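You operate a simulated robot arm through the tools that you are given. There is no shell and no other tool.

You run a simulated robot arm. Do the job below in one go: nothing can be reset, and whatever is moved stays where it is left.

## Task
Put things in order on the programmer end of the front desk. At the end: the cream chip block is on the white carton (marked "ROLLERS"); the small green nozzle stands where the large red nozzle stood; the large red nozzle stands on top of the white tape roll; the large yellow nozzle stands where the small green nozzle stood; whatever was shut is shut again. Leave all else as you found it, and nothing knocked over.

Only the result counts: the job must be done as asked and must still hold three seconds after the hand-in. Knocking over, shifting, dropping, spilling or breaking anything else fails it.

## Robot
A 7-joint arm with a two-finger parallel gripper, fixed in place. Base frame: the origin is on the floor under the middle of its stand, x ahead of it, y to its left, z up; the work surface is at about z = 750. Readings come in mm, rad, newtons and seconds.
With the tool pointing down near the work surface it reaches from about 200 to 680 mm from the base axis. Its first joint turns from -1.152 to 1.152 rad. Payload 2.4 kg.
The tool frame sits at the grasp point between the pads (the TCP): z along the fingers, y along the line on which they close. The tips reach 30 mm beyond it. The gripper opens to 94 mm. The fingers are 28 mm wide and 10 mm thick; the gripper's body (50 by 96 mm) begins 55 mm behind the TCP.
Orientation is told as [roll, pitch, yaw] about the base's x, y, z axes, in that order, counted from this pose: with the fingers straight down and closing along the base's y, the tool's x points along the base's -x, its y along +y and its z along -z.

## Interface
- The arm moves only by the tool step_arm. Its argument "commands" is a list of rows, each a list of 3 entries, a list of its own where there are three numbers: the opening in per cent of the stroke, from 0 (shut) to 100 (fully open), then the shift along the tool's x, y, z in units of 30 mm (1.0 is 30 mm), then the turn, a rotation vector about the tool's x, y, z in units of 6 degrees (1.0 is 6 degrees). In form: [[hand, [tx, ty, tz], [rx, ry, rz]], ...]. A call has 1 to 20 rows; each row shifts and turns the commanded pose from where the row before left it, along the tool's axes as they then stand. A call with a number of a shift or a turn outside -1 to 1 is refused whole. Each row takes 0.2 s and may step no farther than 50 mm and 0.15 rad from the row before; otherwise, or with a gripper value out of range, the whole call is refused. Where a pose cannot be reached the arm comes as near as it can. A force on the tool above 40 N (or 10 N above the force at the start of the call, whichever is more), or a blocked arm, ends the call early, and 0.2 s more pass. Each finger travels about 153 mm/s and halts on what it meets, pressing with about 34 N; the grip force reading is that of the motor and also rises with nothing between the fingers. The clock runs only during rows and for 0.2 s after the last one: add rows that do not move to give the fingers time. The reply holds the time, the measured pose of the TCP, the force on the tool along the base axes, the opening and the grip force, in the units named above and with some noise, with the torque about the TCP (base axes, N m) and any sound that the robot's microphone picked up.
- Cameras (640 x 400 px; columns grow to the right, rows downward): "scene" is fixed at [50.6, 466.6, 1430]; the picture's right is [-0.67, -0.75, 0.00], its down [-0.50, 0.45, -0.74] and it looks along [0.55, -0.49, -0.68] (base axes); focal length 358 px, centre (320, 200). "wrist" rides on the gripper at [76, 14, -102] in the tool frame; the picture's right is [-0.18, 0.98, 0.00], its down [-0.75, -0.14, -0.64] and it looks along [-0.63, -0.12, 0.77] (tool axes); focal length 243 px, centre (320, 200). There is no depth. A picture from a camera that has moved, and an enlarged one, comes with that camera's place and axes in the base frame and with its lens. The place of the scene camera against the robot may be out by one fixed shift of up to 25 mm in any direction.
- capture(camera): a new picture of that camera. It takes no simulated time.
- close_up(camera, box): a new picture of the part [left, top, right, bottom] of that camera's present view, enlarged. It takes no simulated time.
- close_job(): hands the job in; it is judged then, once.

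Places have to be worked out from the pictures, the camera data and where the tool is seen. Open the gripper and draw the arm clear of the work before you hand the job in, unless the task says otherwise.

The tools are called as name(argument=value, ...) on one line, values as JSON. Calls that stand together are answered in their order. step_arm: Moves the arm, as the interface text tells. Its arguments: {"type":"object","properties":{"commands":{"type":"array"}},"required":["commands"]} The other tools are called the same way: capture (camera) takes a picture; close_up (camera, box) takes an enlarged picture of a part of a camera's view; close_job () hands the job in.

At the start:

```text
t: 0.0
position: [396.2, -146.6, 1001.8]
ee_rot: [0.0, 0.0, 0.0]
force: [0.1, 0.3, 0.9]
moment: [0.01, -0.03, 0.0]
gripper_width: 94.1
grip_force: 0.0
```

scene: 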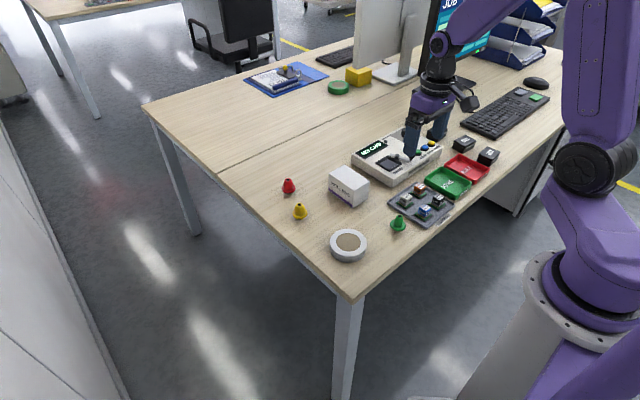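
wrist: 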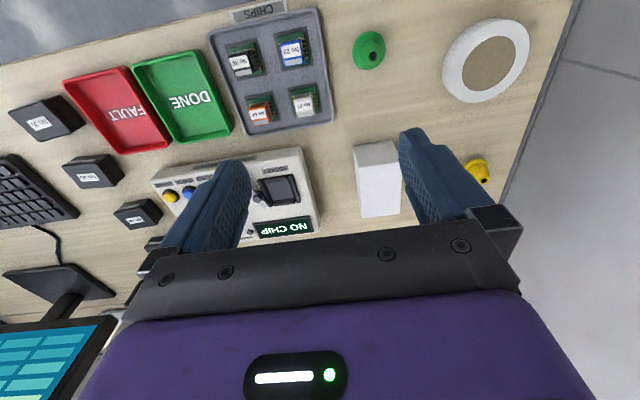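

I start by looking closely at the work area from both cameras to identify the chips, nozzles, carton and the programmer.

close_up(camera="scene", box=[260, 120, 460, 270])

close_up(camera="scene", box=[340, 110, 520, 230])

close_up(camera="wrist", box=[140, 0, 340, 130])

close_up(camera="wrist", box=[0, 80, 340, 290])

```text
2.67 times, centred on (360, 195) of scene
camera zoom: at [50.6, 466.6, 1430.0], right [-0.67, -0.75, 0.0], down [-0.5, 0.45, -0.74], along [0.55, -0.49, -0.68], focal length 953 px, centre (213, 213)
```

zoom: 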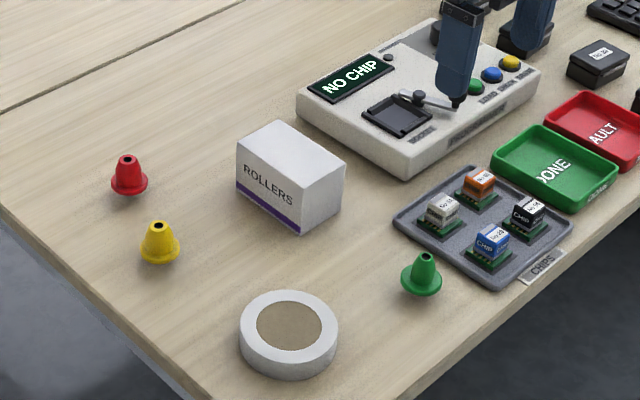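

```text
3.33 times, centred on (430, 170) of scene
camera zoom: at [50.6, 466.6, 1430.0], right [-0.67, -0.75, 0.0], down [-0.5, 0.45, -0.74], along [0.55, -0.49, -0.68], focal length 1192 px, centre (-47, 300)
```

zoom: 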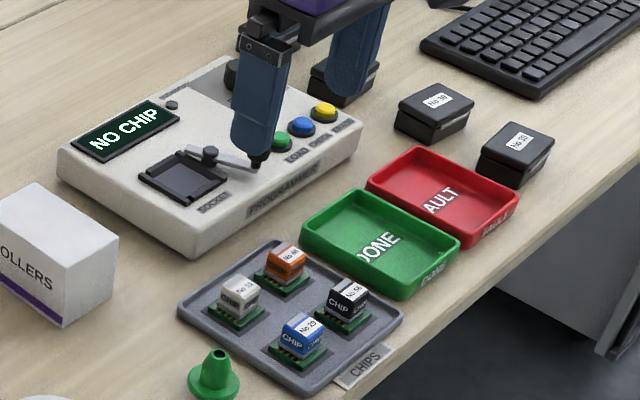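

```text
3.08 times, centred on (240, 65) of wrist
camera zoom: at [320.1, -132.4, 1105.1], right [0.18, 0.98, 0.0], down [0.75, -0.14, 0.64], along [0.63, -0.12, -0.77], focal length 746 px, centre (566, 615)
```

zoom: 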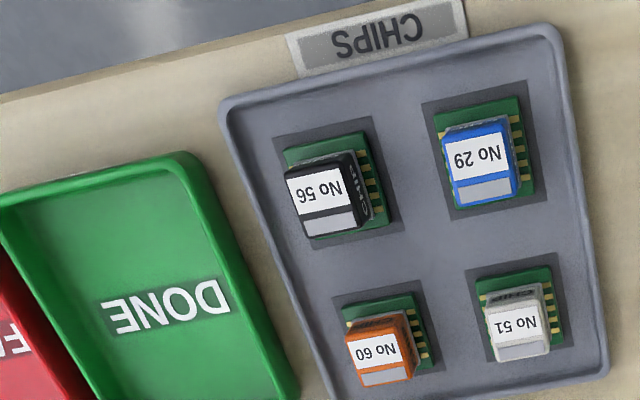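

```text
1.88 times, centred on (170, 185) of wrist
camera zoom: at [320.1, -132.4, 1105.1], right [0.18, 0.98, 0.0], down [0.75, -0.14, 0.64], along [0.63, -0.12, -0.77], focal length 457 px, centre (602, 228)
```

zoom: 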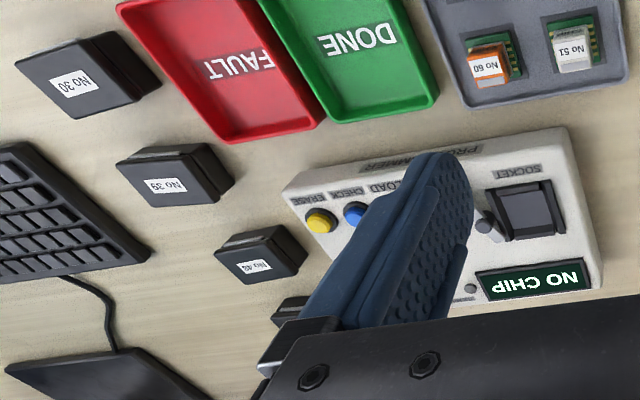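

The tray holds four chips (black 56, blue 29, orange 60, and a pale one No 51). I zoom further to judge the chip colour, the nozzles, the carton and the tape roll.

close_up(camera="wrist", box=[200, 20, 340, 140])

close_up(camera="wrist", box=[330, 0, 550, 230])

close_up(camera="scene", box=[270, 160, 420, 270])

close_up(camera="scene", box=[380, 170, 460, 230])

```text
3.33 times, centred on (270, 80) of wrist
camera zoom: at [320.1, -132.4, 1105.1], right [0.18, 0.98, 0.0], down [0.75, -0.14, 0.64], along [0.63, -0.12, -0.77], focal length 809 px, centre (487, 600)
```

zoom: 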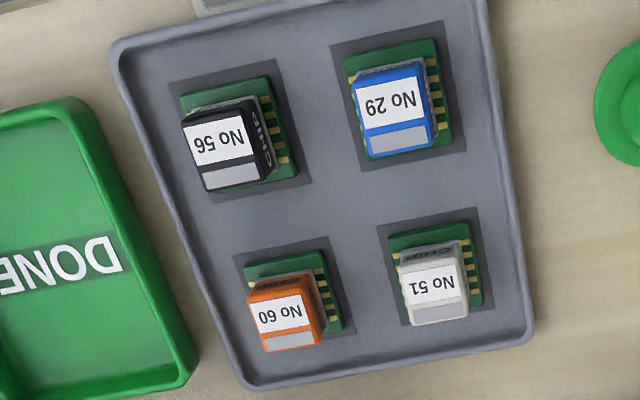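

```text
1.74 times, centred on (440, 115) of wrist
camera zoom: at [320.1, -132.4, 1105.1], right [0.18, 0.98, 0.0], down [0.75, -0.14, 0.64], along [0.63, -0.12, -0.77], focal length 422 px, centre (111, 348)
```

zoom: 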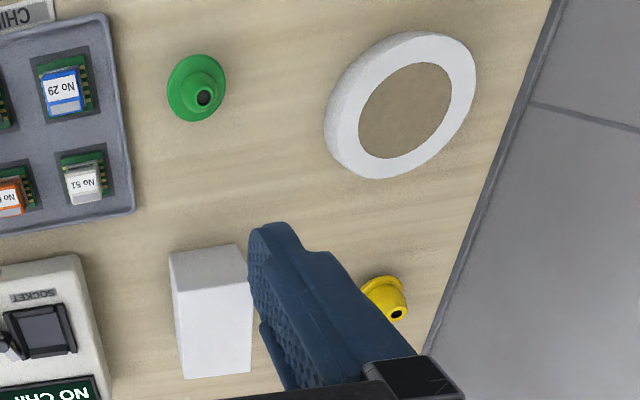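

```text
3.64 times, centred on (345, 215) of scene
camera zoom: at [50.6, 466.6, 1430.0], right [-0.67, -0.75, 0.0], down [-0.5, 0.45, -0.74], along [0.55, -0.49, -0.68], focal length 1300 px, centre (229, 146)
```

zoom: 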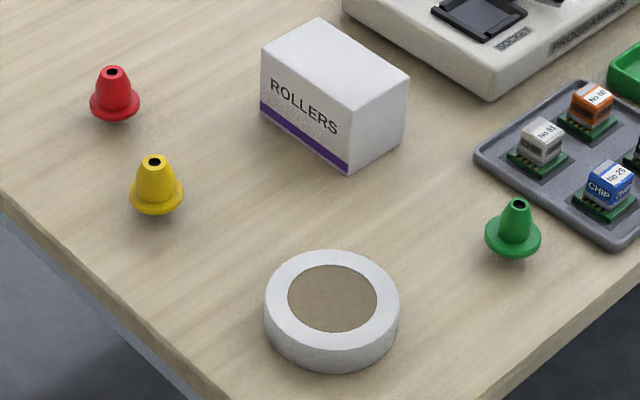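

```text
6.67 times, centred on (420, 200) of scene
camera zoom: at [50.6, 466.6, 1430.0], right [-0.67, -0.75, 0.0], down [-0.5, 0.45, -0.74], along [0.55, -0.49, -0.68], focal length 2383 px, centre (-347, 200)
```

zoom: 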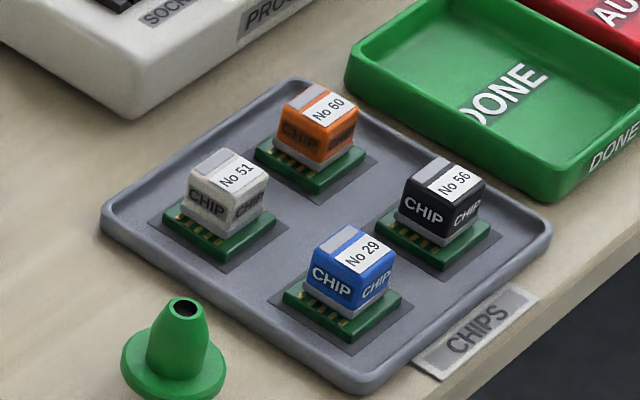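

The pale warm-toned chip No 51 is my candidate for the cream one; the nozzles appear at roughly green (382,-81), yellow (590,75), red (~690,35), tape roll (414,54). I move at the current height over toward the yellow/red nozzles to see them with the wrist camera.

step_arm(commands=[[100, [-0.9, 0.9, 0], [0, 0, 0]], [100, [-0.9, 0.9, 0], [0, 0, 0]], [100, [-0.9, 0.9, 0], [0, 0, 0]], [100, [-0.9, 0.9, 0], [0, 0, 0]], [100, [-0.9, 0.9, 0], [0, 0, 0]], [100, [-0.9, 0.9, 0], [0, 0, 0]], [100, [-0.9, 0.9, 0], [0, 0, 0]], [100, [0, 0, 0], [0, 0, 0]]])

capture(camera="wrist")

capture(camera="scene")

```text
t: 1.8
position: [586.1, 40.7, 1002.2]
ee_rot: [0.001, 0.0, -0.001]
force: [0.0, -0.4, -0.5]
moment: [-0.02, -0.02, 0.02]
gripper_width: 94.1
grip_force: 0.0
```

```text
taken
camera wrist: at [511.2, 55.4, 1105.2], right [0.19, 0.98, 0.0], down [0.75, -0.14, 0.64], along [0.63, -0.12, -0.77], focal length 243 px, centre (320, 200)
```

wrist: 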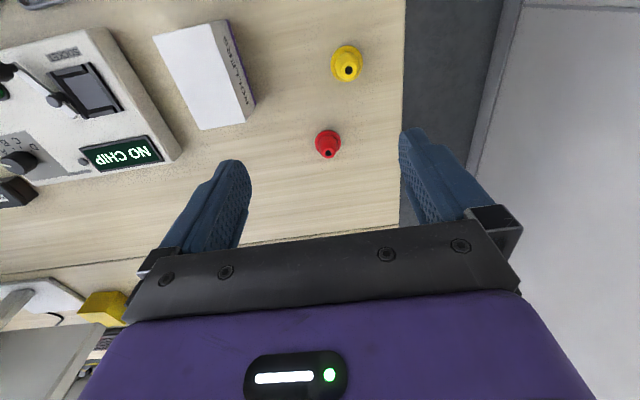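

```text
taken
```

scene: 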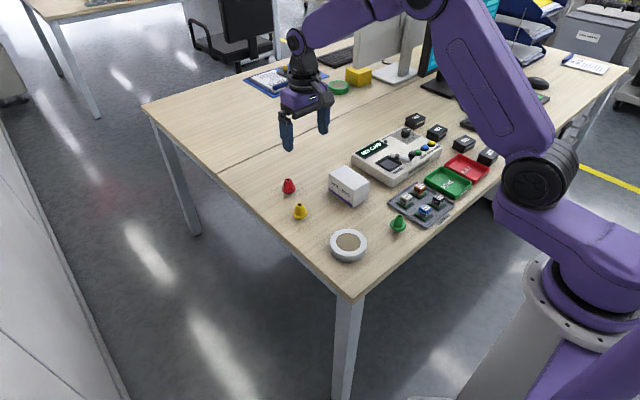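

Now the yellow, red nozzles and the carton lie clear in the wrist view. I zoom in for precise pixel positions.

close_up(camera="wrist", box=[290, 20, 390, 180])

close_up(camera="wrist", box=[140, 0, 280, 140])

close_up(camera="scene", box=[390, 100, 510, 180])

close_up(camera="scene", box=[240, 50, 400, 150])

close_up(camera="scene", box=[320, 220, 380, 270])

close_up(camera="scene", box=[270, 170, 330, 230])

```text
2.50 times, centred on (340, 100) of wrist
camera zoom: at [511.2, 55.4, 1105.2], right [0.19, 0.98, 0.0], down [0.75, -0.14, 0.64], along [0.63, -0.12, -0.77], focal length 606 px, centre (270, 450)
```

zoom: 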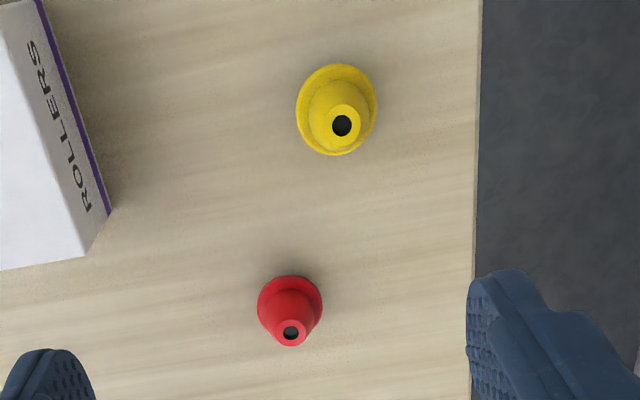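

```text
2.86 times, centred on (210, 70) of wrist
camera zoom: at [511.2, 55.4, 1105.2], right [0.19, 0.98, 0.0], down [0.75, -0.14, 0.64], along [0.63, -0.12, -0.77], focal length 693 px, centre (634, 571)
```

zoom: 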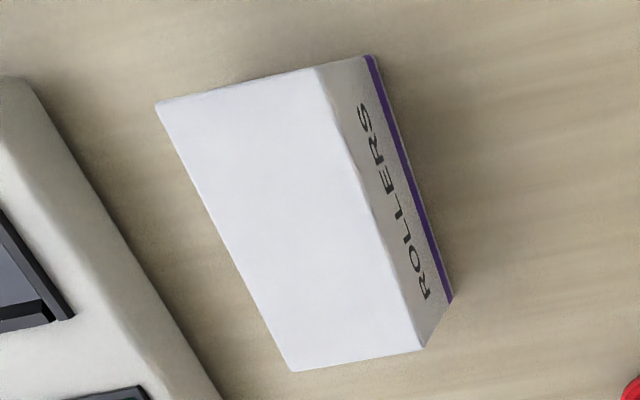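

```text
5.00 times, centred on (450, 140) of scene
camera zoom: at [50.6, 466.6, 1430.0], right [-0.67, -0.75, 0.0], down [-0.5, 0.45, -0.74], along [0.55, -0.49, -0.68], focal length 1788 px, centre (-330, 500)
```

zoom: 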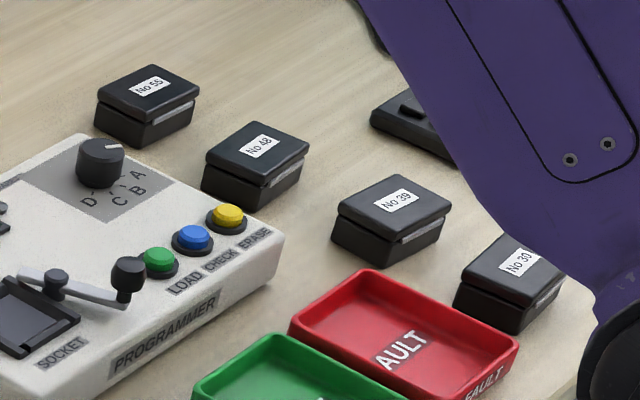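

```text
4.00 times, centred on (320, 100) of scene
camera zoom: at [50.6, 466.6, 1430.0], right [-0.67, -0.75, 0.0], down [-0.5, 0.45, -0.74], along [0.55, -0.49, -0.68], focal length 1430 px, centre (320, 600)
```

zoom: 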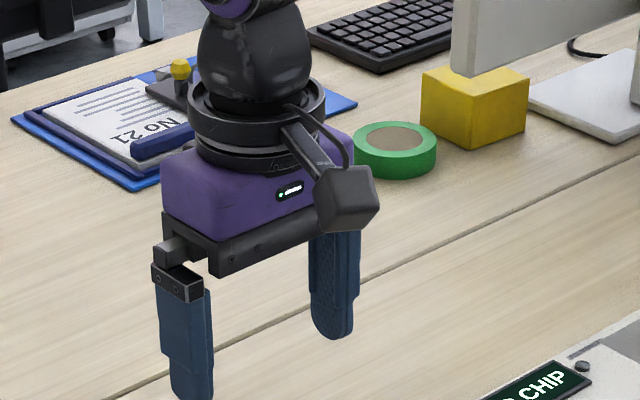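

```text
8.00 times, centred on (350, 245) of scene
camera zoom: at [50.6, 466.6, 1430.0], right [-0.67, -0.75, 0.0], down [-0.5, 0.45, -0.74], along [0.55, -0.49, -0.68], focal length 2860 px, centre (80, -160)
```

zoom: 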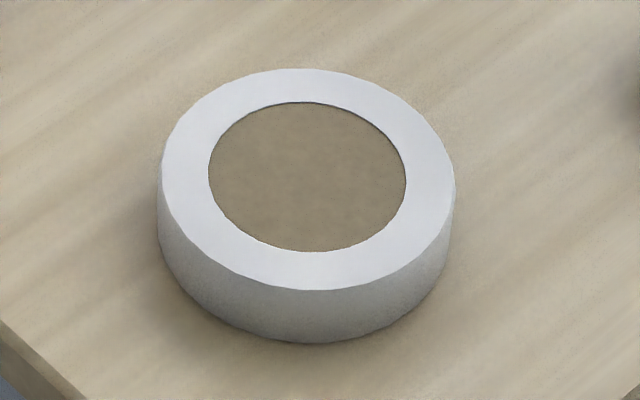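

```text
6.67 times, centred on (300, 200) of scene
camera zoom: at [50.6, 466.6, 1430.0], right [-0.67, -0.75, 0.0], down [-0.5, 0.45, -0.74], along [0.55, -0.49, -0.68], focal length 2383 px, centre (453, 200)
```

zoom: 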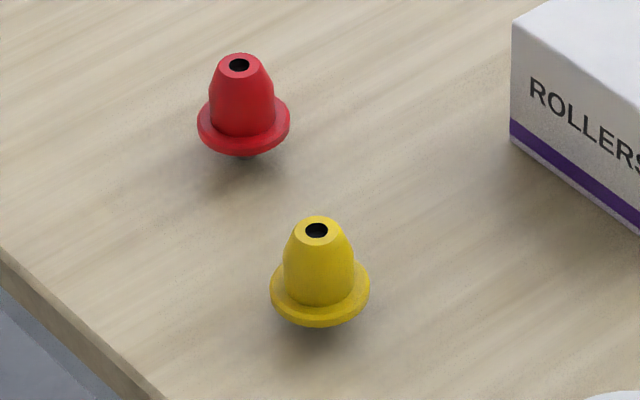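

From this view: yellow ≈ (580,76), red ≈ (681,36), both with ~41 mm flanges and ~45 mm tall; carton spans x 510–611, y −117…−56, top ≈ 812. The tape roll is solid on top. I go lower and further out near the red nozzle to test reach and refine its position.

step_arm(commands=[[100, [-0.5, -0.03, 0.8], [0, 0, 0]], [100, [-0.5, -0.03, 0.8], [0, 0, 0]], [100, [-0.5, -0.03, 0.8], [0, 0, 0]], [100, [-0.5, -0.03, 0.8], [0, 0, 0]], [100, [-0.5, -0.03, 0.8], [0, 0, 0]], [100, [0, 0, 0], [0, 0, 0]]])

close_up(camera="wrist", box=[240, 0, 400, 200])

close_up(camera="scene", box=[240, 130, 340, 230])

```text
t: 3.2
position: [659.5, 36.1, 880.3]
ee_rot: [0.001, 0.0, -0.001]
force: [0.7, -0.2, 1.6]
moment: [0.05, -0.01, -0.01]
gripper_width: 94.1
grip_force: 0.0
```

```text
2.00 times, centred on (320, 100) of wrist
camera zoom: at [583.7, 50.7, 984.5], right [0.18, 0.98, 0.0], down [0.75, -0.14, 0.64], along [0.63, -0.12, -0.77], focal length 485 px, centre (320, 400)
```

zoom: 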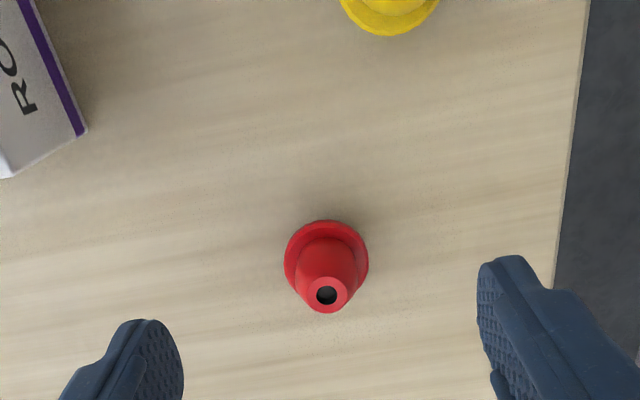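

```text
4.00 times, centred on (290, 180) of scene
camera zoom: at [50.6, 466.6, 1430.0], right [-0.67, -0.75, 0.0], down [-0.5, 0.45, -0.74], along [0.55, -0.49, -0.68], focal length 1430 px, centre (440, 280)
```

zoom: 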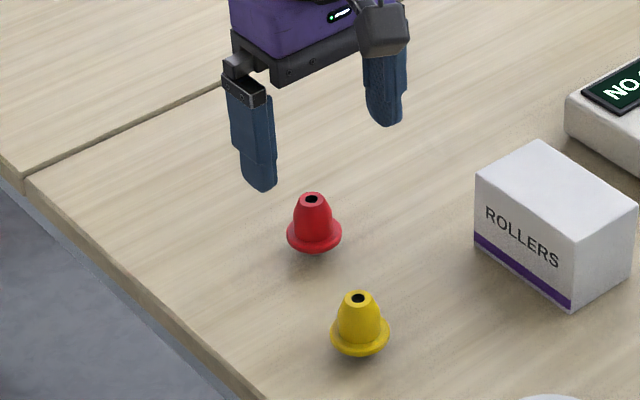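

Red is at about (681, 35), flange ~41 mm across. I move right above it at z≈850 (tips ≈820, above its top ≈795) and check reach.

step_arm(commands=[[100, [-0.36, -0.02, 0.3], [0, 0, 0]], [100, [-0.36, -0.01, 0.4], [0, 0, 0]], [100, [0, 0, 0.3], [0, 0, 0]], [100, [0, 0, 0], [0, 0, 0]], [100, [0, 0, 0], [0, 0, 0]]])

close_up(camera="wrist", box=[240, 0, 400, 200])

close_up(camera="scene", box=[250, 140, 330, 220])

```text
t: 4.4
position: [681.5, 36.0, 850.5]
ee_rot: [0.0, -0.002, 0.0]
force: [-0.1, -0.2, -0.1]
moment: [0.01, -0.04, -0.02]
gripper_width: 94.1
grip_force: 0.0
```

```text
2.00 times, centred on (320, 100) of wrist
camera zoom: at [605.5, 51.4, 954.5], right [0.18, 0.98, 0.0], down [0.75, -0.14, 0.64], along [0.63, -0.12, -0.77], focal length 485 px, centre (320, 400)
```

zoom: 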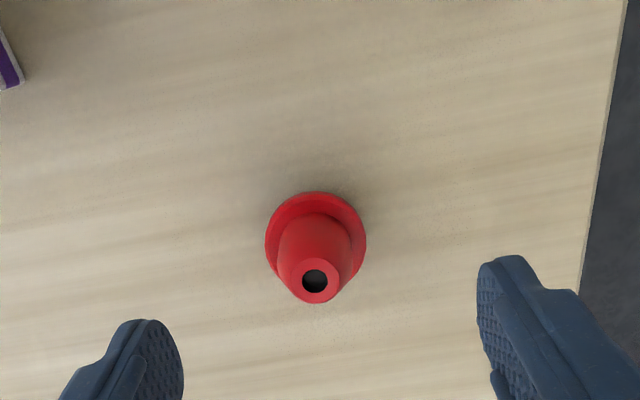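

```text
5.00 times, centred on (290, 180) of scene
camera zoom: at [50.6, 466.6, 1430.0], right [-0.67, -0.75, 0.0], down [-0.5, 0.45, -0.74], along [0.55, -0.49, -0.68], focal length 1788 px, centre (470, 300)
```

zoom: 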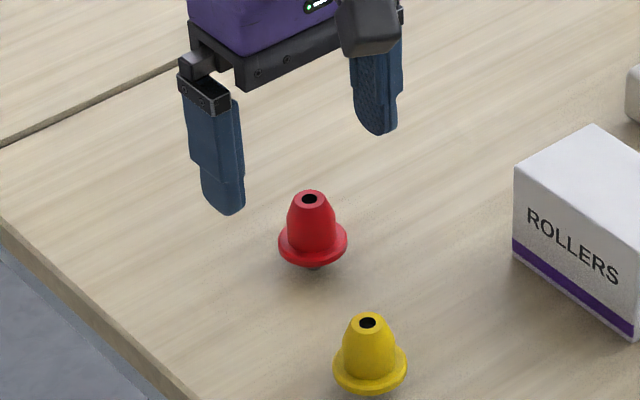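

Red's axis sits about 1.5 mm to −y of the TCP; reach is fine. I shift −1.4 mm in y and lower so the tips are at about z≈755, around the flange, still open, then check.

step_arm(commands=[[100, [0, -0.047, 0.6], [0, 0, 0]], [100, [0, 0, 0.6], [0, 0, 0]], [100, [0, 0, 0.6], [0, 0, 0]], [100, [0, 0, 0.35], [0, 0, 0]], [100, [0, 0, 0], [0, 0, 0]]])

close_up(camera="wrist", box=[200, 60, 440, 210])

close_up(camera="scene", box=[260, 150, 320, 210])

```text
t: 5.6
position: [679.6, 34.3, 786.2]
ee_rot: [0.0, 0.001, 0.0]
force: [0.9, -0.7, 0.4]
moment: [-0.01, 0.01, 0.0]
gripper_width: 94.0
grip_force: 0.1
```

```text
2.67 times, centred on (320, 135) of wrist
camera zoom: at [602.8, 49.0, 890.3], right [0.18, 0.98, 0.0], down [0.75, -0.14, 0.64], along [0.63, -0.12, -0.77], focal length 647 px, centre (320, 373)
```

zoom: 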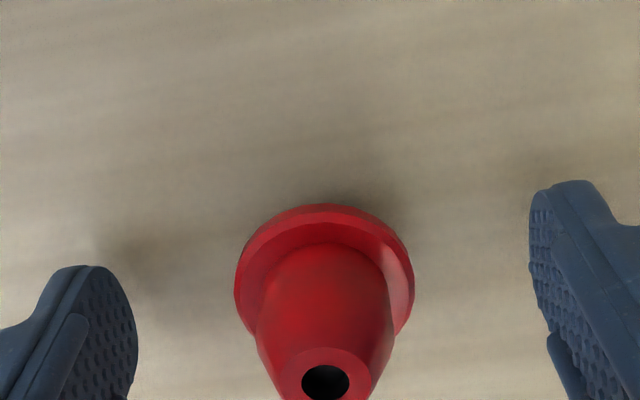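

```text
6.67 times, centred on (290, 180) of scene
camera zoom: at [50.6, 466.6, 1430.0], right [-0.67, -0.75, 0.0], down [-0.5, 0.45, -0.74], along [0.55, -0.49, -0.68], focal length 2383 px, centre (520, 333)
```

zoom: 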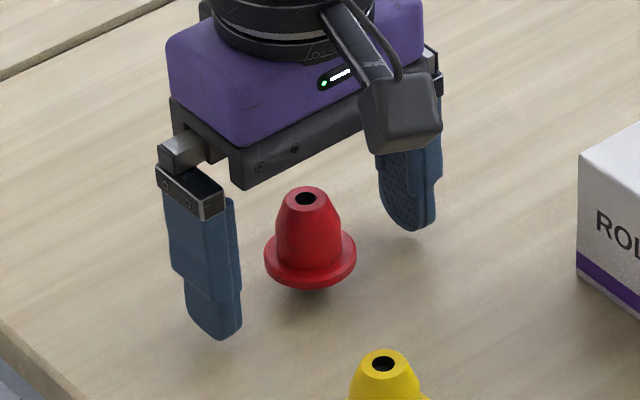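

Aligned within ~0.6 mm in y and the nozzle is ~2 mm forward of the pad centres, which is fine. I lower 2 mm more and close gently on the flange.

step_arm(commands=[[100, [0, 0.01, 0.07], [0, 0, 0]], [60, [0, 0, 0], [0, 0, 0]], [48, [0, 0, 0], [0, 0, 0]], [44, [0, 0, 0], [0, 0, 0]], [41, [0, 0, 0], [0, 0, 0]], [30, [0, 0, 0], [0, 0, 0]], [20, [0, 0, 0], [0, 0, 0]], [20, [0, 0, 0], [0, 0, 0]]])

close_up(camera="wrist", box=[200, 60, 440, 210])

close_up(camera="scene", box=[260, 150, 320, 210])

```text
t: 7.4
position: [678.4, 36.1, 785.4]
ee_rot: [-0.001, 0.002, -0.001]
force: [0.7, 0.5, -0.1]
moment: [-0.03, -0.01, 0.0]
gripper_width: 38.9
grip_force: 34.2
out of reach, approached as far as the arm can: row 1
```

```text
2.67 times, centred on (320, 135) of wrist
camera zoom: at [602.3, 49.6, 889.0], right [0.18, 0.98, 0.0], down [0.75, -0.14, 0.64], along [0.63, -0.12, -0.77], focal length 647 px, centre (320, 373)
```

zoom: 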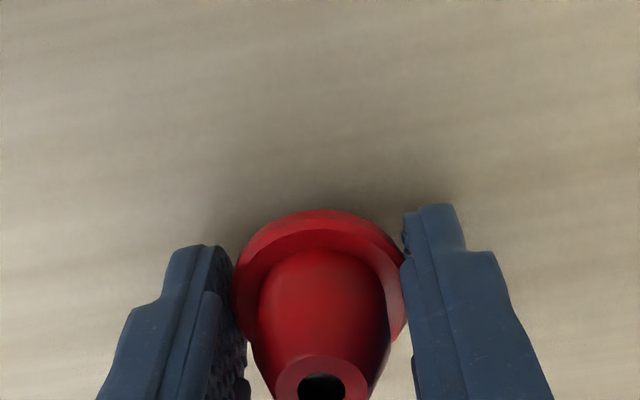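

```text
6.67 times, centred on (290, 180) of scene
camera zoom: at [50.6, 466.6, 1430.0], right [-0.67, -0.75, 0.0], down [-0.5, 0.45, -0.74], along [0.55, -0.49, -0.68], focal length 2383 px, centre (520, 333)
```

zoom: 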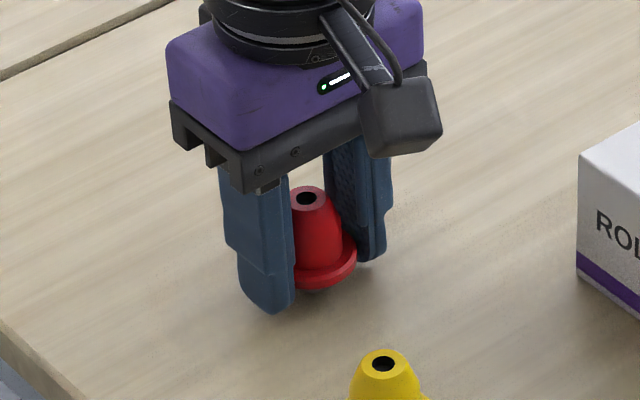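

Gripped at 38.9 mm width with the nozzle ~2.7 mm ahead of the pad centre, so red stood at about (681, 35.4). I lift straight up gently and check that it holds.

step_arm(commands=[[20, [0, 0, -0.3], [0, 0, 0]], [20, [0, 0, -0.5], [0, 0, 0]], [20, [0, 0, -0.8], [0, 0, 0]], [20, [0, 0, -0.8], [0, 0, 0]], [20, [0, 0, -0.8], [0, 0, 0]], [20, [0, 0, 0], [0, 0, 0]]])

close_up(camera="wrist", box=[200, 60, 440, 210])

close_up(camera="scene", box=[240, 110, 340, 210])

```text
t: 8.8
position: [678.9, 32.9, 883.8]
ee_rot: [0.001, 0.0, 0.0]
force: [-0.1, 0.5, -1.1]
moment: [-0.01, -0.02, -0.02]
gripper_width: 38.7
grip_force: 34.1
```

```text
2.67 times, centred on (320, 135) of wrist
camera zoom: at [602.6, 48.3, 985.7], right [0.18, 0.98, 0.0], down [0.75, -0.14, 0.64], along [0.63, -0.12, -0.77], focal length 647 px, centre (320, 373)
```

zoom: 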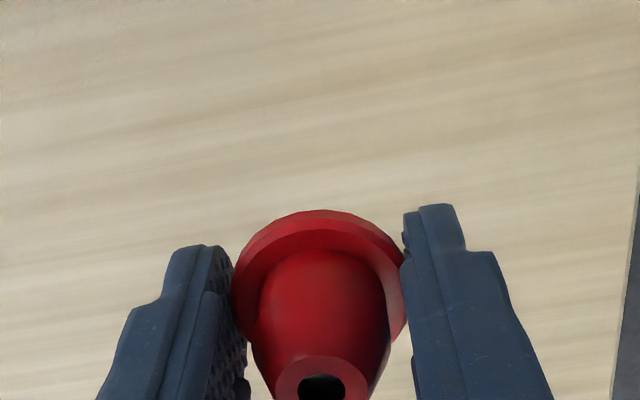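

```text
4.00 times, centred on (290, 160) of scene
camera zoom: at [50.6, 466.6, 1430.0], right [-0.67, -0.75, 0.0], down [-0.5, 0.45, -0.74], along [0.55, -0.49, -0.68], focal length 1430 px, centre (440, 360)
```

zoom: 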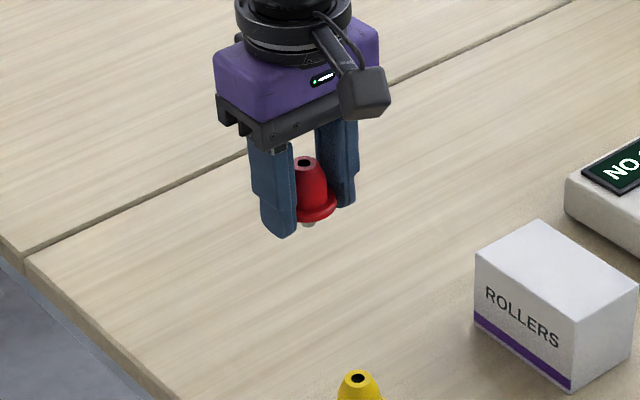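

The red nozzle is held upright. I carry it at this height toward the tape roll at about (414, 54) and look at the roll from there.

step_arm(commands=[[20, [0.6, 0.07, -0.2], [0, 0, 0]], [20, [1, 0.07, 0], [0, 0, 0]], [20, [1, 0.07, 0], [0, 0, 0]], [20, [1, 0.07, 0], [0, 0, 0]], [20, [1, 0.07, 0], [0, 0, 0]], [20, [1, 0.07, 0], [0, 0, 0]], [20, [1, 0.07, 0], [0, 0, 0]], [20, [1, 0.07, 0], [0, 0, 0]], [20, [0.8, 0.07, 0], [0, 0, 0]], [20, [0.5, 0.03, 0], [0, 0, 0]], [20, [0, 0, 0], [0, 0, 0]], [20, [0, 0, 0], [0, 0, 0]]])

close_up(camera="wrist", box=[200, 0, 440, 200])

capture(camera="scene")

```text
t: 11.4
position: [411.0, 54.8, 887.7]
ee_rot: [0.0, 0.0, 0.001]
force: [-0.1, -0.3, -2.2]
moment: [-0.01, 0.01, -0.04]
gripper_width: 38.8
grip_force: 34.2
```

```text
2.00 times, centred on (320, 100) of wrist
camera zoom: at [335.4, 69.0, 990.5], right [0.18, 0.98, 0.0], down [0.75, -0.14, 0.64], along [0.63, -0.12, -0.77], focal length 485 px, centre (320, 400)
```

zoom: 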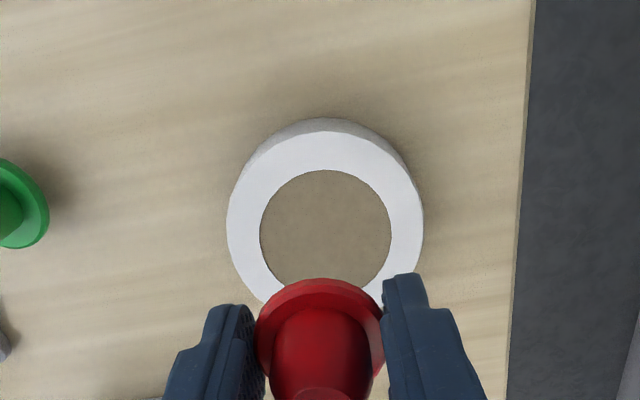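

```text
taken
```

scene: 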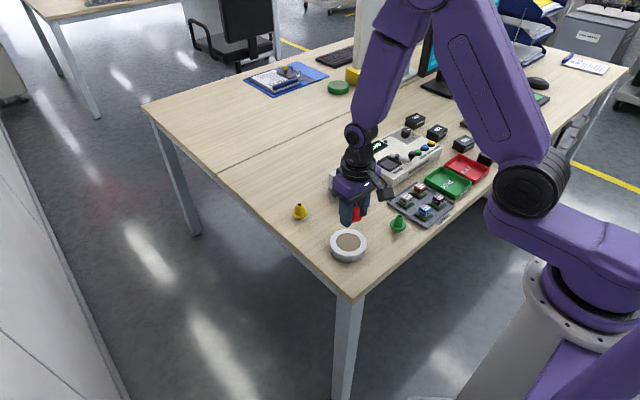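

The roll's outer radius is ≈44 mm; its centre is around (418, 55), but the far edge is hidden. I shift 35 mm forward so the whole ring shows above the held nozzle.

step_arm(commands=[[20, [-0.6, 0, 0], [0, 0, 0]], [20, [-0.567, 0, 0], [0, 0, 0]], [20, [0, 0, 0], [0, 0, 0]], [20, [0, 0, 0], [0, 0, 0]]])

close_up(camera="wrist", box=[240, 0, 400, 150])

close_up(camera="scene", box=[310, 190, 390, 270])

```text
t: 12.4
position: [446.8, 54.8, 886.3]
ee_rot: [0.0, 0.0, -0.001]
force: [-0.1, 0.5, -0.9]
moment: [-0.04, 0.0, 0.01]
gripper_width: 38.7
grip_force: 33.7
```

```text
2.67 times, centred on (320, 75) of wrist
camera zoom: at [370.5, 70.2, 990.2], right [0.18, 0.98, 0.0], down [0.75, -0.14, 0.64], along [0.63, -0.12, -0.77], focal length 647 px, centre (320, 533)
```

zoom: 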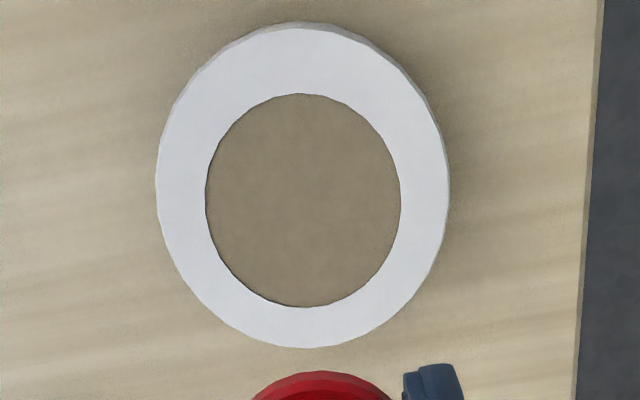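

```text
5.00 times, centred on (350, 230) of scene
camera zoom: at [50.6, 466.6, 1430.0], right [-0.67, -0.75, 0.0], down [-0.5, 0.45, -0.74], along [0.55, -0.49, -0.68], focal length 1788 px, centre (170, 50)
```

zoom: 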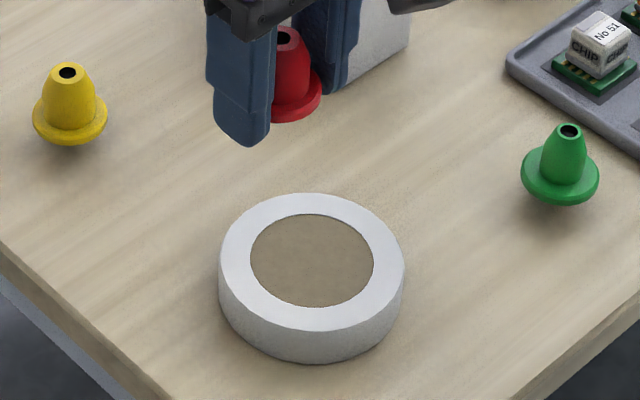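

The roll centre comes out at about (420.7, 54.3), top z ≈ 774 (24 mm high). With the nozzle 2.7 mm ahead of the pads I move the TCP to (418, 54.3) and lower to just above contact (expected contact at TCP z ≈ 809.5).

step_arm(commands=[[20, [0.5, -0.01, 0], [0, 0, 0]], [20, [0.46, -0.01, 0], [0, 0, 0]], [20, [0, 0, 0.7], [0, 0, 0]], [20, [0, 0, 0.7], [0, 0, 0]], [20, [0, 0, 0.6], [0, 0, 0]], [20, [0, 0, 0.3], [0, 0, 0]], [20, [0, 0, 0], [0, 0, 0]], [20, [0, 0, 0], [0, 0, 0]]])

close_up(camera="wrist", box=[200, 0, 440, 200])

close_up(camera="scene", box=[310, 190, 390, 270])

```text
t: 14.2
position: [418.7, 52.7, 817.3]
ee_rot: [-0.001, 0.0, -0.001]
force: [-0.7, 0.0, -0.4]
moment: [0.01, 0.04, 0.0]
gripper_width: 39.0
grip_force: 34.2
```

```text
2.00 times, centred on (320, 100) of wrist
camera zoom: at [341.4, 68.7, 921.7], right [0.18, 0.98, 0.0], down [0.75, -0.14, 0.64], along [0.63, -0.12, -0.77], focal length 485 px, centre (320, 400)
```

zoom: 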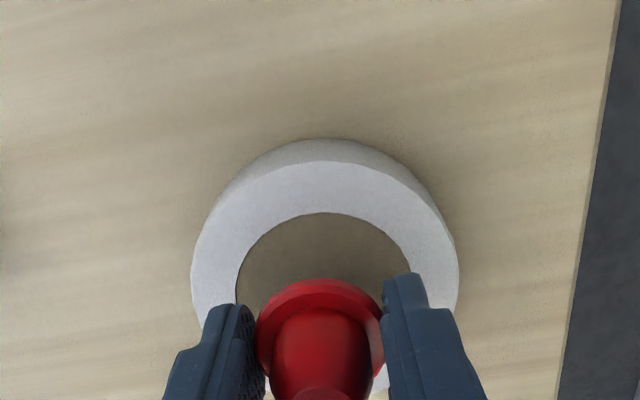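

```text
5.00 times, centred on (350, 230) of scene
camera zoom: at [50.6, 466.6, 1430.0], right [-0.67, -0.75, 0.0], down [-0.5, 0.45, -0.74], along [0.55, -0.49, -0.68], focal length 1788 px, centre (170, 50)
```

zoom: 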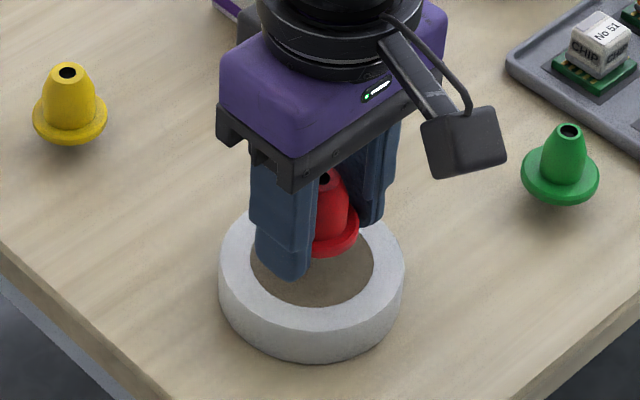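

At z≈817 all is clear over the roll centre. I lower 5.5 mm and read the force before the last millimetres.

step_arm(commands=[[20, [0, 0, 0.1], [0, 0, 0]], [20, [0, 0, 0.083], [0, 0, 0]], [20, [0, 0, 0], [0, 0, 0]]])

step_arm(commands=[[20, [0, 0, 0.033], [0, 0, 0]], [20, [0, 0, 0], [0, 0, 0]]])

close_up(camera="scene", box=[330, 215, 370, 255])

```text
t: 15.0
position: [417.6, 54.3, 813.3]
ee_rot: [0.0, -0.001, -0.001]
force: [-0.5, -0.3, 0.1]
moment: [0.0, -0.01, 0.0]
gripper_width: 38.8
grip_force: 33.5
```

```text
t: 15.6
position: [417.0, 53.0, 811.2]
ee_rot: [0.0, -0.001, 0.001]
force: [-0.4, 1.2, -0.9]
moment: [0.0, -0.03, -0.03]
gripper_width: 38.6
grip_force: 34.0
```

```text
10.00 times, centred on (350, 235) of scene
camera zoom: at [50.6, 466.6, 1430.0], right [-0.67, -0.75, 0.0], down [-0.5, 0.45, -0.74], along [0.55, -0.49, -0.68], focal length 3575 px, centre (20, -150)
```

zoom: 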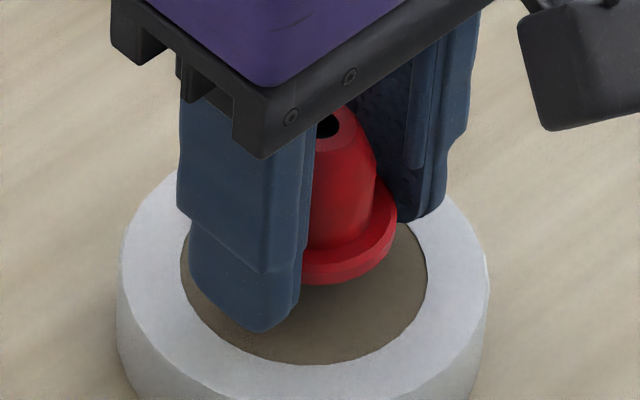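

No contact force yet at z≈811. I lower in 0.7 mm steps watching the vertical force.

step_arm(commands=[[20, [0, 0, 0.023], [0, 0, 0]], [20, [0, 0, 0], [0, 0, 0]]])

step_arm(commands=[[20, [0, 0, 0.023], [0, 0, 0]], [20, [0, 0, 0], [0, 0, 0]]])

step_arm(commands=[[20, [0, 0, 0.023], [0, 0, 0]], [20, [0, 0, 0], [0, 0, 0]]])

```text
t: 16.2
position: [418.3, 53.4, 812.3]
ee_rot: [0.001, 0.003, -0.001]
force: [0.4, -0.4, -0.4]
moment: [0.0, 0.0, 0.01]
gripper_width: 38.5
grip_force: 34.3
```

```text
t: 16.8
position: [417.8, 54.0, 810.1]
ee_rot: [0.001, 0.002, 0.0]
force: [0.3, 0.1, -0.4]
moment: [0.0, 0.01, 0.02]
gripper_width: 38.5
grip_force: 33.8
```

```text
t: 17.4
position: [418.3, 55.3, 810.0]
ee_rot: [0.001, 0.0, 0.0]
force: [-2.2, -0.9, 8.4]
moment: [-0.06, 0.04, 0.01]
gripper_width: 38.6
grip_force: 33.6
```

Contact at 8 N: the nozzle is standing on the roll. I relieve a touch and open slowly, then rise straight up.

step_arm(commands=[[20, [0, 0, -0.01], [0, 0, 0]], [44, [0, 0, 0], [0, 0, 0]], [52, [0, 0, 0], [0, 0, 0]], [65, [0, 0, 0], [0, 0, 0]], [65, [0, 0, 0], [0, 0, 0]]])

close_up(camera="scene", box=[330, 215, 370, 255])

close_up(camera="wrist", box=[200, 60, 440, 210])

```text
t: 18.6
position: [418.0, 53.5, 811.1]
ee_rot: [-0.001, -0.001, -0.001]
force: [-0.9, -0.6, -0.3]
moment: [0.02, 0.01, 0.0]
gripper_width: 61.0
grip_force: 0.1
```

```text
10.00 times, centred on (350, 235) of scene
camera zoom: at [50.6, 466.6, 1430.0], right [-0.67, -0.75, 0.0], down [-0.5, 0.45, -0.74], along [0.55, -0.49, -0.68], focal length 3575 px, centre (20, -150)
```

zoom: 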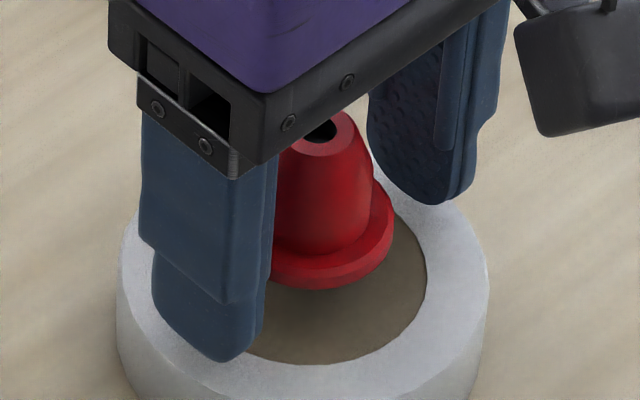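

```text
2.67 times, centred on (320, 135) of wrist
camera zoom: at [341.5, 69.4, 914.0], right [0.18, 0.98, 0.0], down [0.75, -0.14, 0.64], along [0.63, -0.12, -0.77], focal length 647 px, centre (320, 373)
```

zoom: 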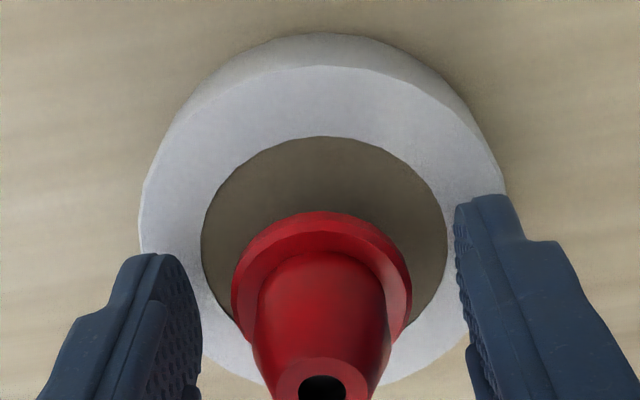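

Red stands upright and centred on the roll. I rise and move above the green nozzle to look at it and its distance from the chip tray.

step_arm(commands=[[65, [0, 0, -0.5], [0, 0, 0]], [65, [0, 0, -1], [0, 0, 0]], [65, [0, 0, -1], [0, 0, 0]], [65, [0.3, -0.6, 0], [0, 0, 0]], [65, [0.3, -0.9, 0], [0, 0, 0]], [65, [0.3, -1, 0], [0, 0, 0]], [65, [0.2, -1, 0], [0, 0, 0]], [65, [0.1, -1, 0], [0, 0, 0]], [65, [0, 0, 0], [0, 0, 0]], [65, [0, 0, 0], [0, 0, 0]]])

close_up(camera="wrist", box=[180, 0, 460, 200])

close_up(camera="scene", box=[320, 160, 440, 270])

```text
t: 20.8
position: [382.7, -80.6, 885.9]
ee_rot: [0.0, -0.001, 0.001]
force: [-1.2, 0.9, -0.9]
moment: [-0.01, -0.02, 0.03]
gripper_width: 61.1
grip_force: 0.1
```

```text
2.00 times, centred on (320, 100) of wrist
camera zoom: at [305.8, -66.6, 989.7], right [0.18, 0.98, 0.0], down [0.75, -0.14, 0.64], along [0.63, -0.12, -0.77], focal length 485 px, centre (320, 400)
```

zoom: 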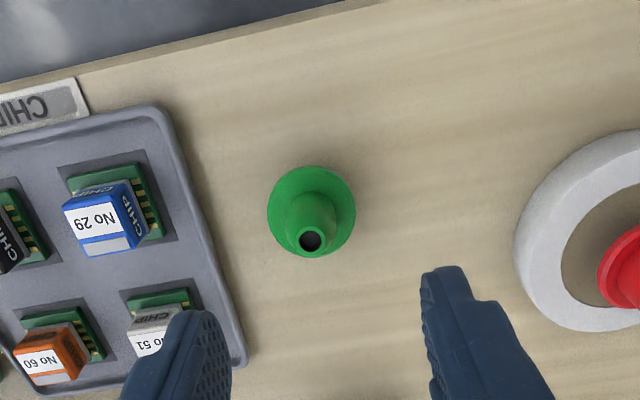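

```text
3.64 times, centred on (380, 215) of scene
camera zoom: at [50.6, 466.6, 1430.0], right [-0.67, -0.75, 0.0], down [-0.5, 0.45, -0.74], along [0.55, -0.49, -0.68], focal length 1300 px, centre (102, 146)
```

zoom: 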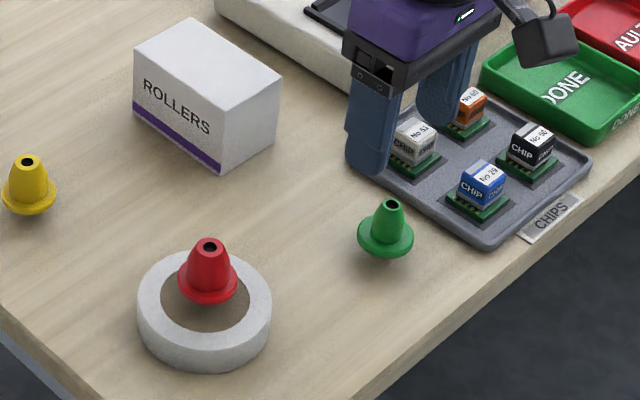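

Green is at about (382.8, −84.8), with a 41 mm flange; the tray edge is at y≈−134, so I keep the opening to 60 % (outer finger face ≈ −123). I aim the TCP 3.5 mm behind green's axis (reach margin for its destination) and lower partly.

step_arm(commands=[[60, [0.113, -0.14, 0], [0, 0, 0]], [60, [0, 0, 0.7], [0, 0, 0]], [60, [0, 0, 0.8], [0, 0, 0]], [60, [0, 0, 0.7], [0, 0, 0]], [60, [0, 0, 0.6], [0, 0, 0]], [60, [0, 0, 0], [0, 0, 0]], [60, [0, 0, 0], [0, 0, 0]]])

close_up(camera="wrist", box=[200, 40, 440, 210])

close_up(camera="scene", box=[370, 180, 440, 250])

```text
t: 22.4
position: [378.8, -84.2, 800.7]
ee_rot: [0.0, -0.001, 0.0]
force: [-0.1, 0.5, 0.7]
moment: [-0.01, 0.0, 0.03]
gripper_width: 56.5
grip_force: 0.1
```

```text
2.35 times, centred on (320, 125) of wrist
camera zoom: at [302.5, -69.6, 904.9], right [0.18, 0.98, 0.0], down [0.75, -0.14, 0.64], along [0.63, -0.12, -0.77], focal length 571 px, centre (320, 376)
```

zoom: 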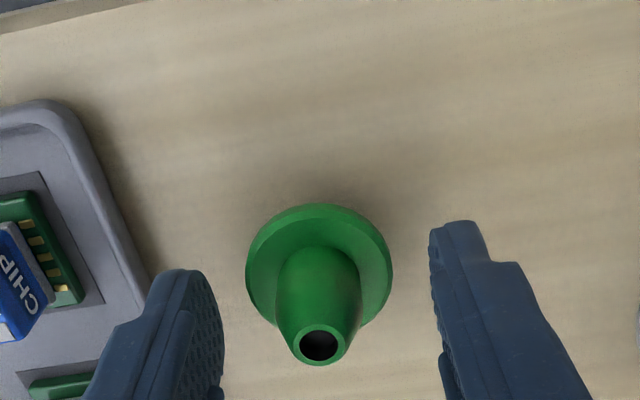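

```text
5.71 times, centred on (405, 215) of scene
camera zoom: at [50.6, 466.6, 1430.0], right [-0.67, -0.75, 0.0], down [-0.5, 0.45, -0.74], along [0.55, -0.49, -0.68], focal length 2043 px, centre (-166, 114)
```

zoom: 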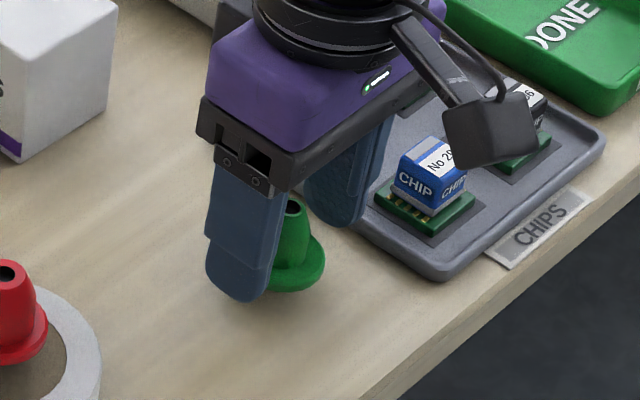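

Fingers straddle green with clearance; it is ~1 mm to −y of centre. I correct, lower the last 16 mm and close gently on the flange.

step_arm(commands=[[60, [0, -0.033, 0.3], [0, 0, 0]], [60, [0, 0, 0.24], [0, 0, 0]], [60, [0, 0, 0], [0, 0, 0]], [50, [0, 0, 0], [0, 0, 0]], [46, [0, 0, 0], [0, 0, 0]], [43, [0, 0, 0], [0, 0, 0]], [40, [0, 0, 0], [0, 0, 0]], [30, [0, 0, 0], [0, 0, 0]], [20, [0, 0, 0], [0, 0, 0]], [20, [0, 0, 0], [0, 0, 0]]])

close_up(camera="wrist", box=[200, 60, 440, 210])

close_up(camera="scene", box=[370, 180, 440, 250])

```text
t: 24.6
position: [378.2, -84.7, 784.5]
ee_rot: [0.0, 0.0, -0.001]
force: [0.3, -0.4, -0.6]
moment: [0.02, 0.0, 0.0]
gripper_width: 38.9
grip_force: 34.0
```

```text
2.67 times, centred on (320, 135) of wrist
camera zoom: at [302.6, -70.1, 888.5], right [0.18, 0.98, 0.0], down [0.75, -0.14, 0.64], along [0.63, -0.12, -0.77], focal length 647 px, centre (320, 373)
```

zoom: 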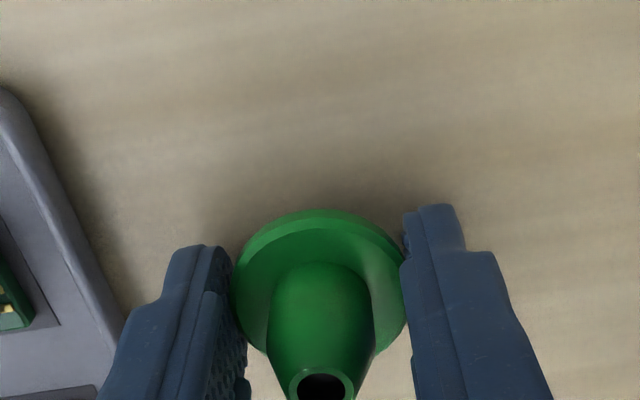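

```text
5.71 times, centred on (405, 215) of scene
camera zoom: at [50.6, 466.6, 1430.0], right [-0.67, -0.75, 0.0], down [-0.5, 0.45, -0.74], along [0.55, -0.49, -0.68], focal length 2043 px, centre (-166, 114)
```

zoom: 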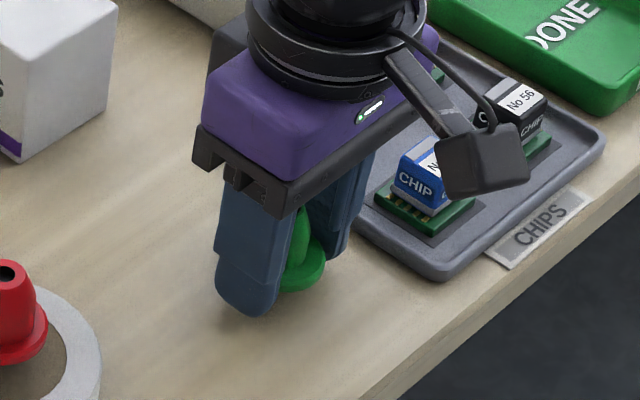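

The grip geometry is pixel-identical to the red one (hole and flange at the same pixels), so returning to the red-grip pose puts green exactly on red's spot. By summing my commands that pose is +300.2 mm in x, +121.0 mm in y from here. I lift and carry it there at height.

step_arm(commands=[[20, [0, 0, -0.3], [0, 0, 0]], [20, [0, 0, -0.5], [0, 0, 0]], [20, [0, 0, -0.8], [0, 0, 0]], [20, [0, 0, -0.8], [0, 0, 0]], [20, [0, 0, -0.8], [0, 0, 0]], [20, [-0.5, 0.2, 0], [0, 0, 0]], [20, [-0.9, 0.36, 0], [0, 0, 0]], [20, [-0.9, 0.36, 0], [0, 0, 0]], [20, [-0.9, 0.36, 0], [0, 0, 0]], [20, [-0.9, 0.36, 0], [0, 0, 0]], [20, [-0.9, 0.36, 0], [0, 0, 0]], [20, [-0.9, 0.36, 0], [0, 0, 0]], [20, [-0.9, 0.36, 0], [0, 0, 0]], [20, [-0.9, 0.36, 0], [0, 0, 0]], [20, [-0.9, 0.36, 0], [0, 0, 0]], [20, [-0.9, 0.36, 0], [0, 0, 0]], [20, [-0.506, 0.233, 0], [0, 0, 0]], [20, [0, 0, 0], [0, 0, 0]], [20, [0, 0, 0], [0, 0, 0]]])

close_up(camera="wrist", box=[200, 60, 440, 210])

capture(camera="scene")

```text
t: 28.6
position: [680.2, 33.9, 880.7]
ee_rot: [-0.001, 0.0, 0.0]
force: [0.4, 0.1, 0.4]
moment: [-0.01, -0.01, -0.02]
gripper_width: 38.6
grip_force: 34.0
```

```text
2.67 times, centred on (320, 135) of wrist
camera zoom: at [604.0, 49.1, 984.1], right [0.18, 0.98, 0.0], down [0.75, -0.14, 0.64], along [0.63, -0.12, -0.77], focal length 647 px, centre (320, 373)
```

zoom: 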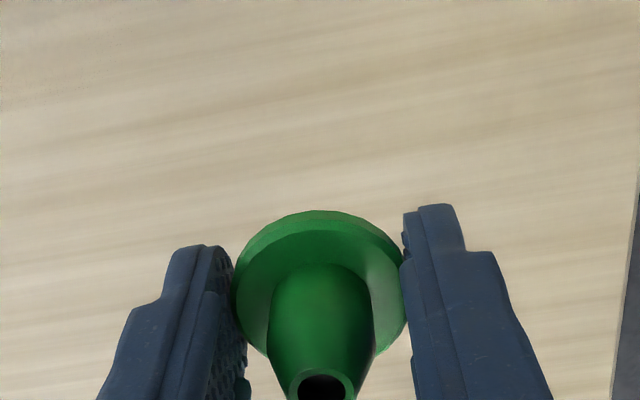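

```text
taken
```

scene: 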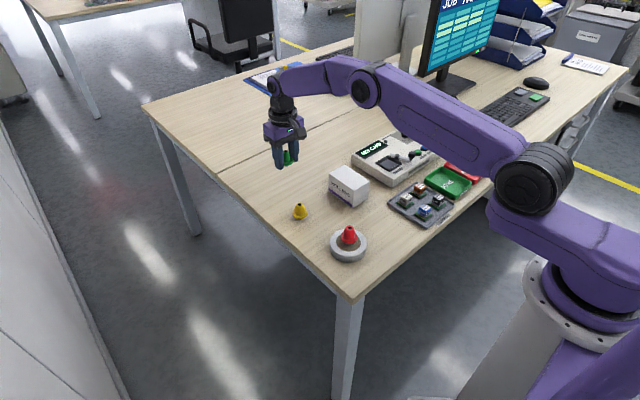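

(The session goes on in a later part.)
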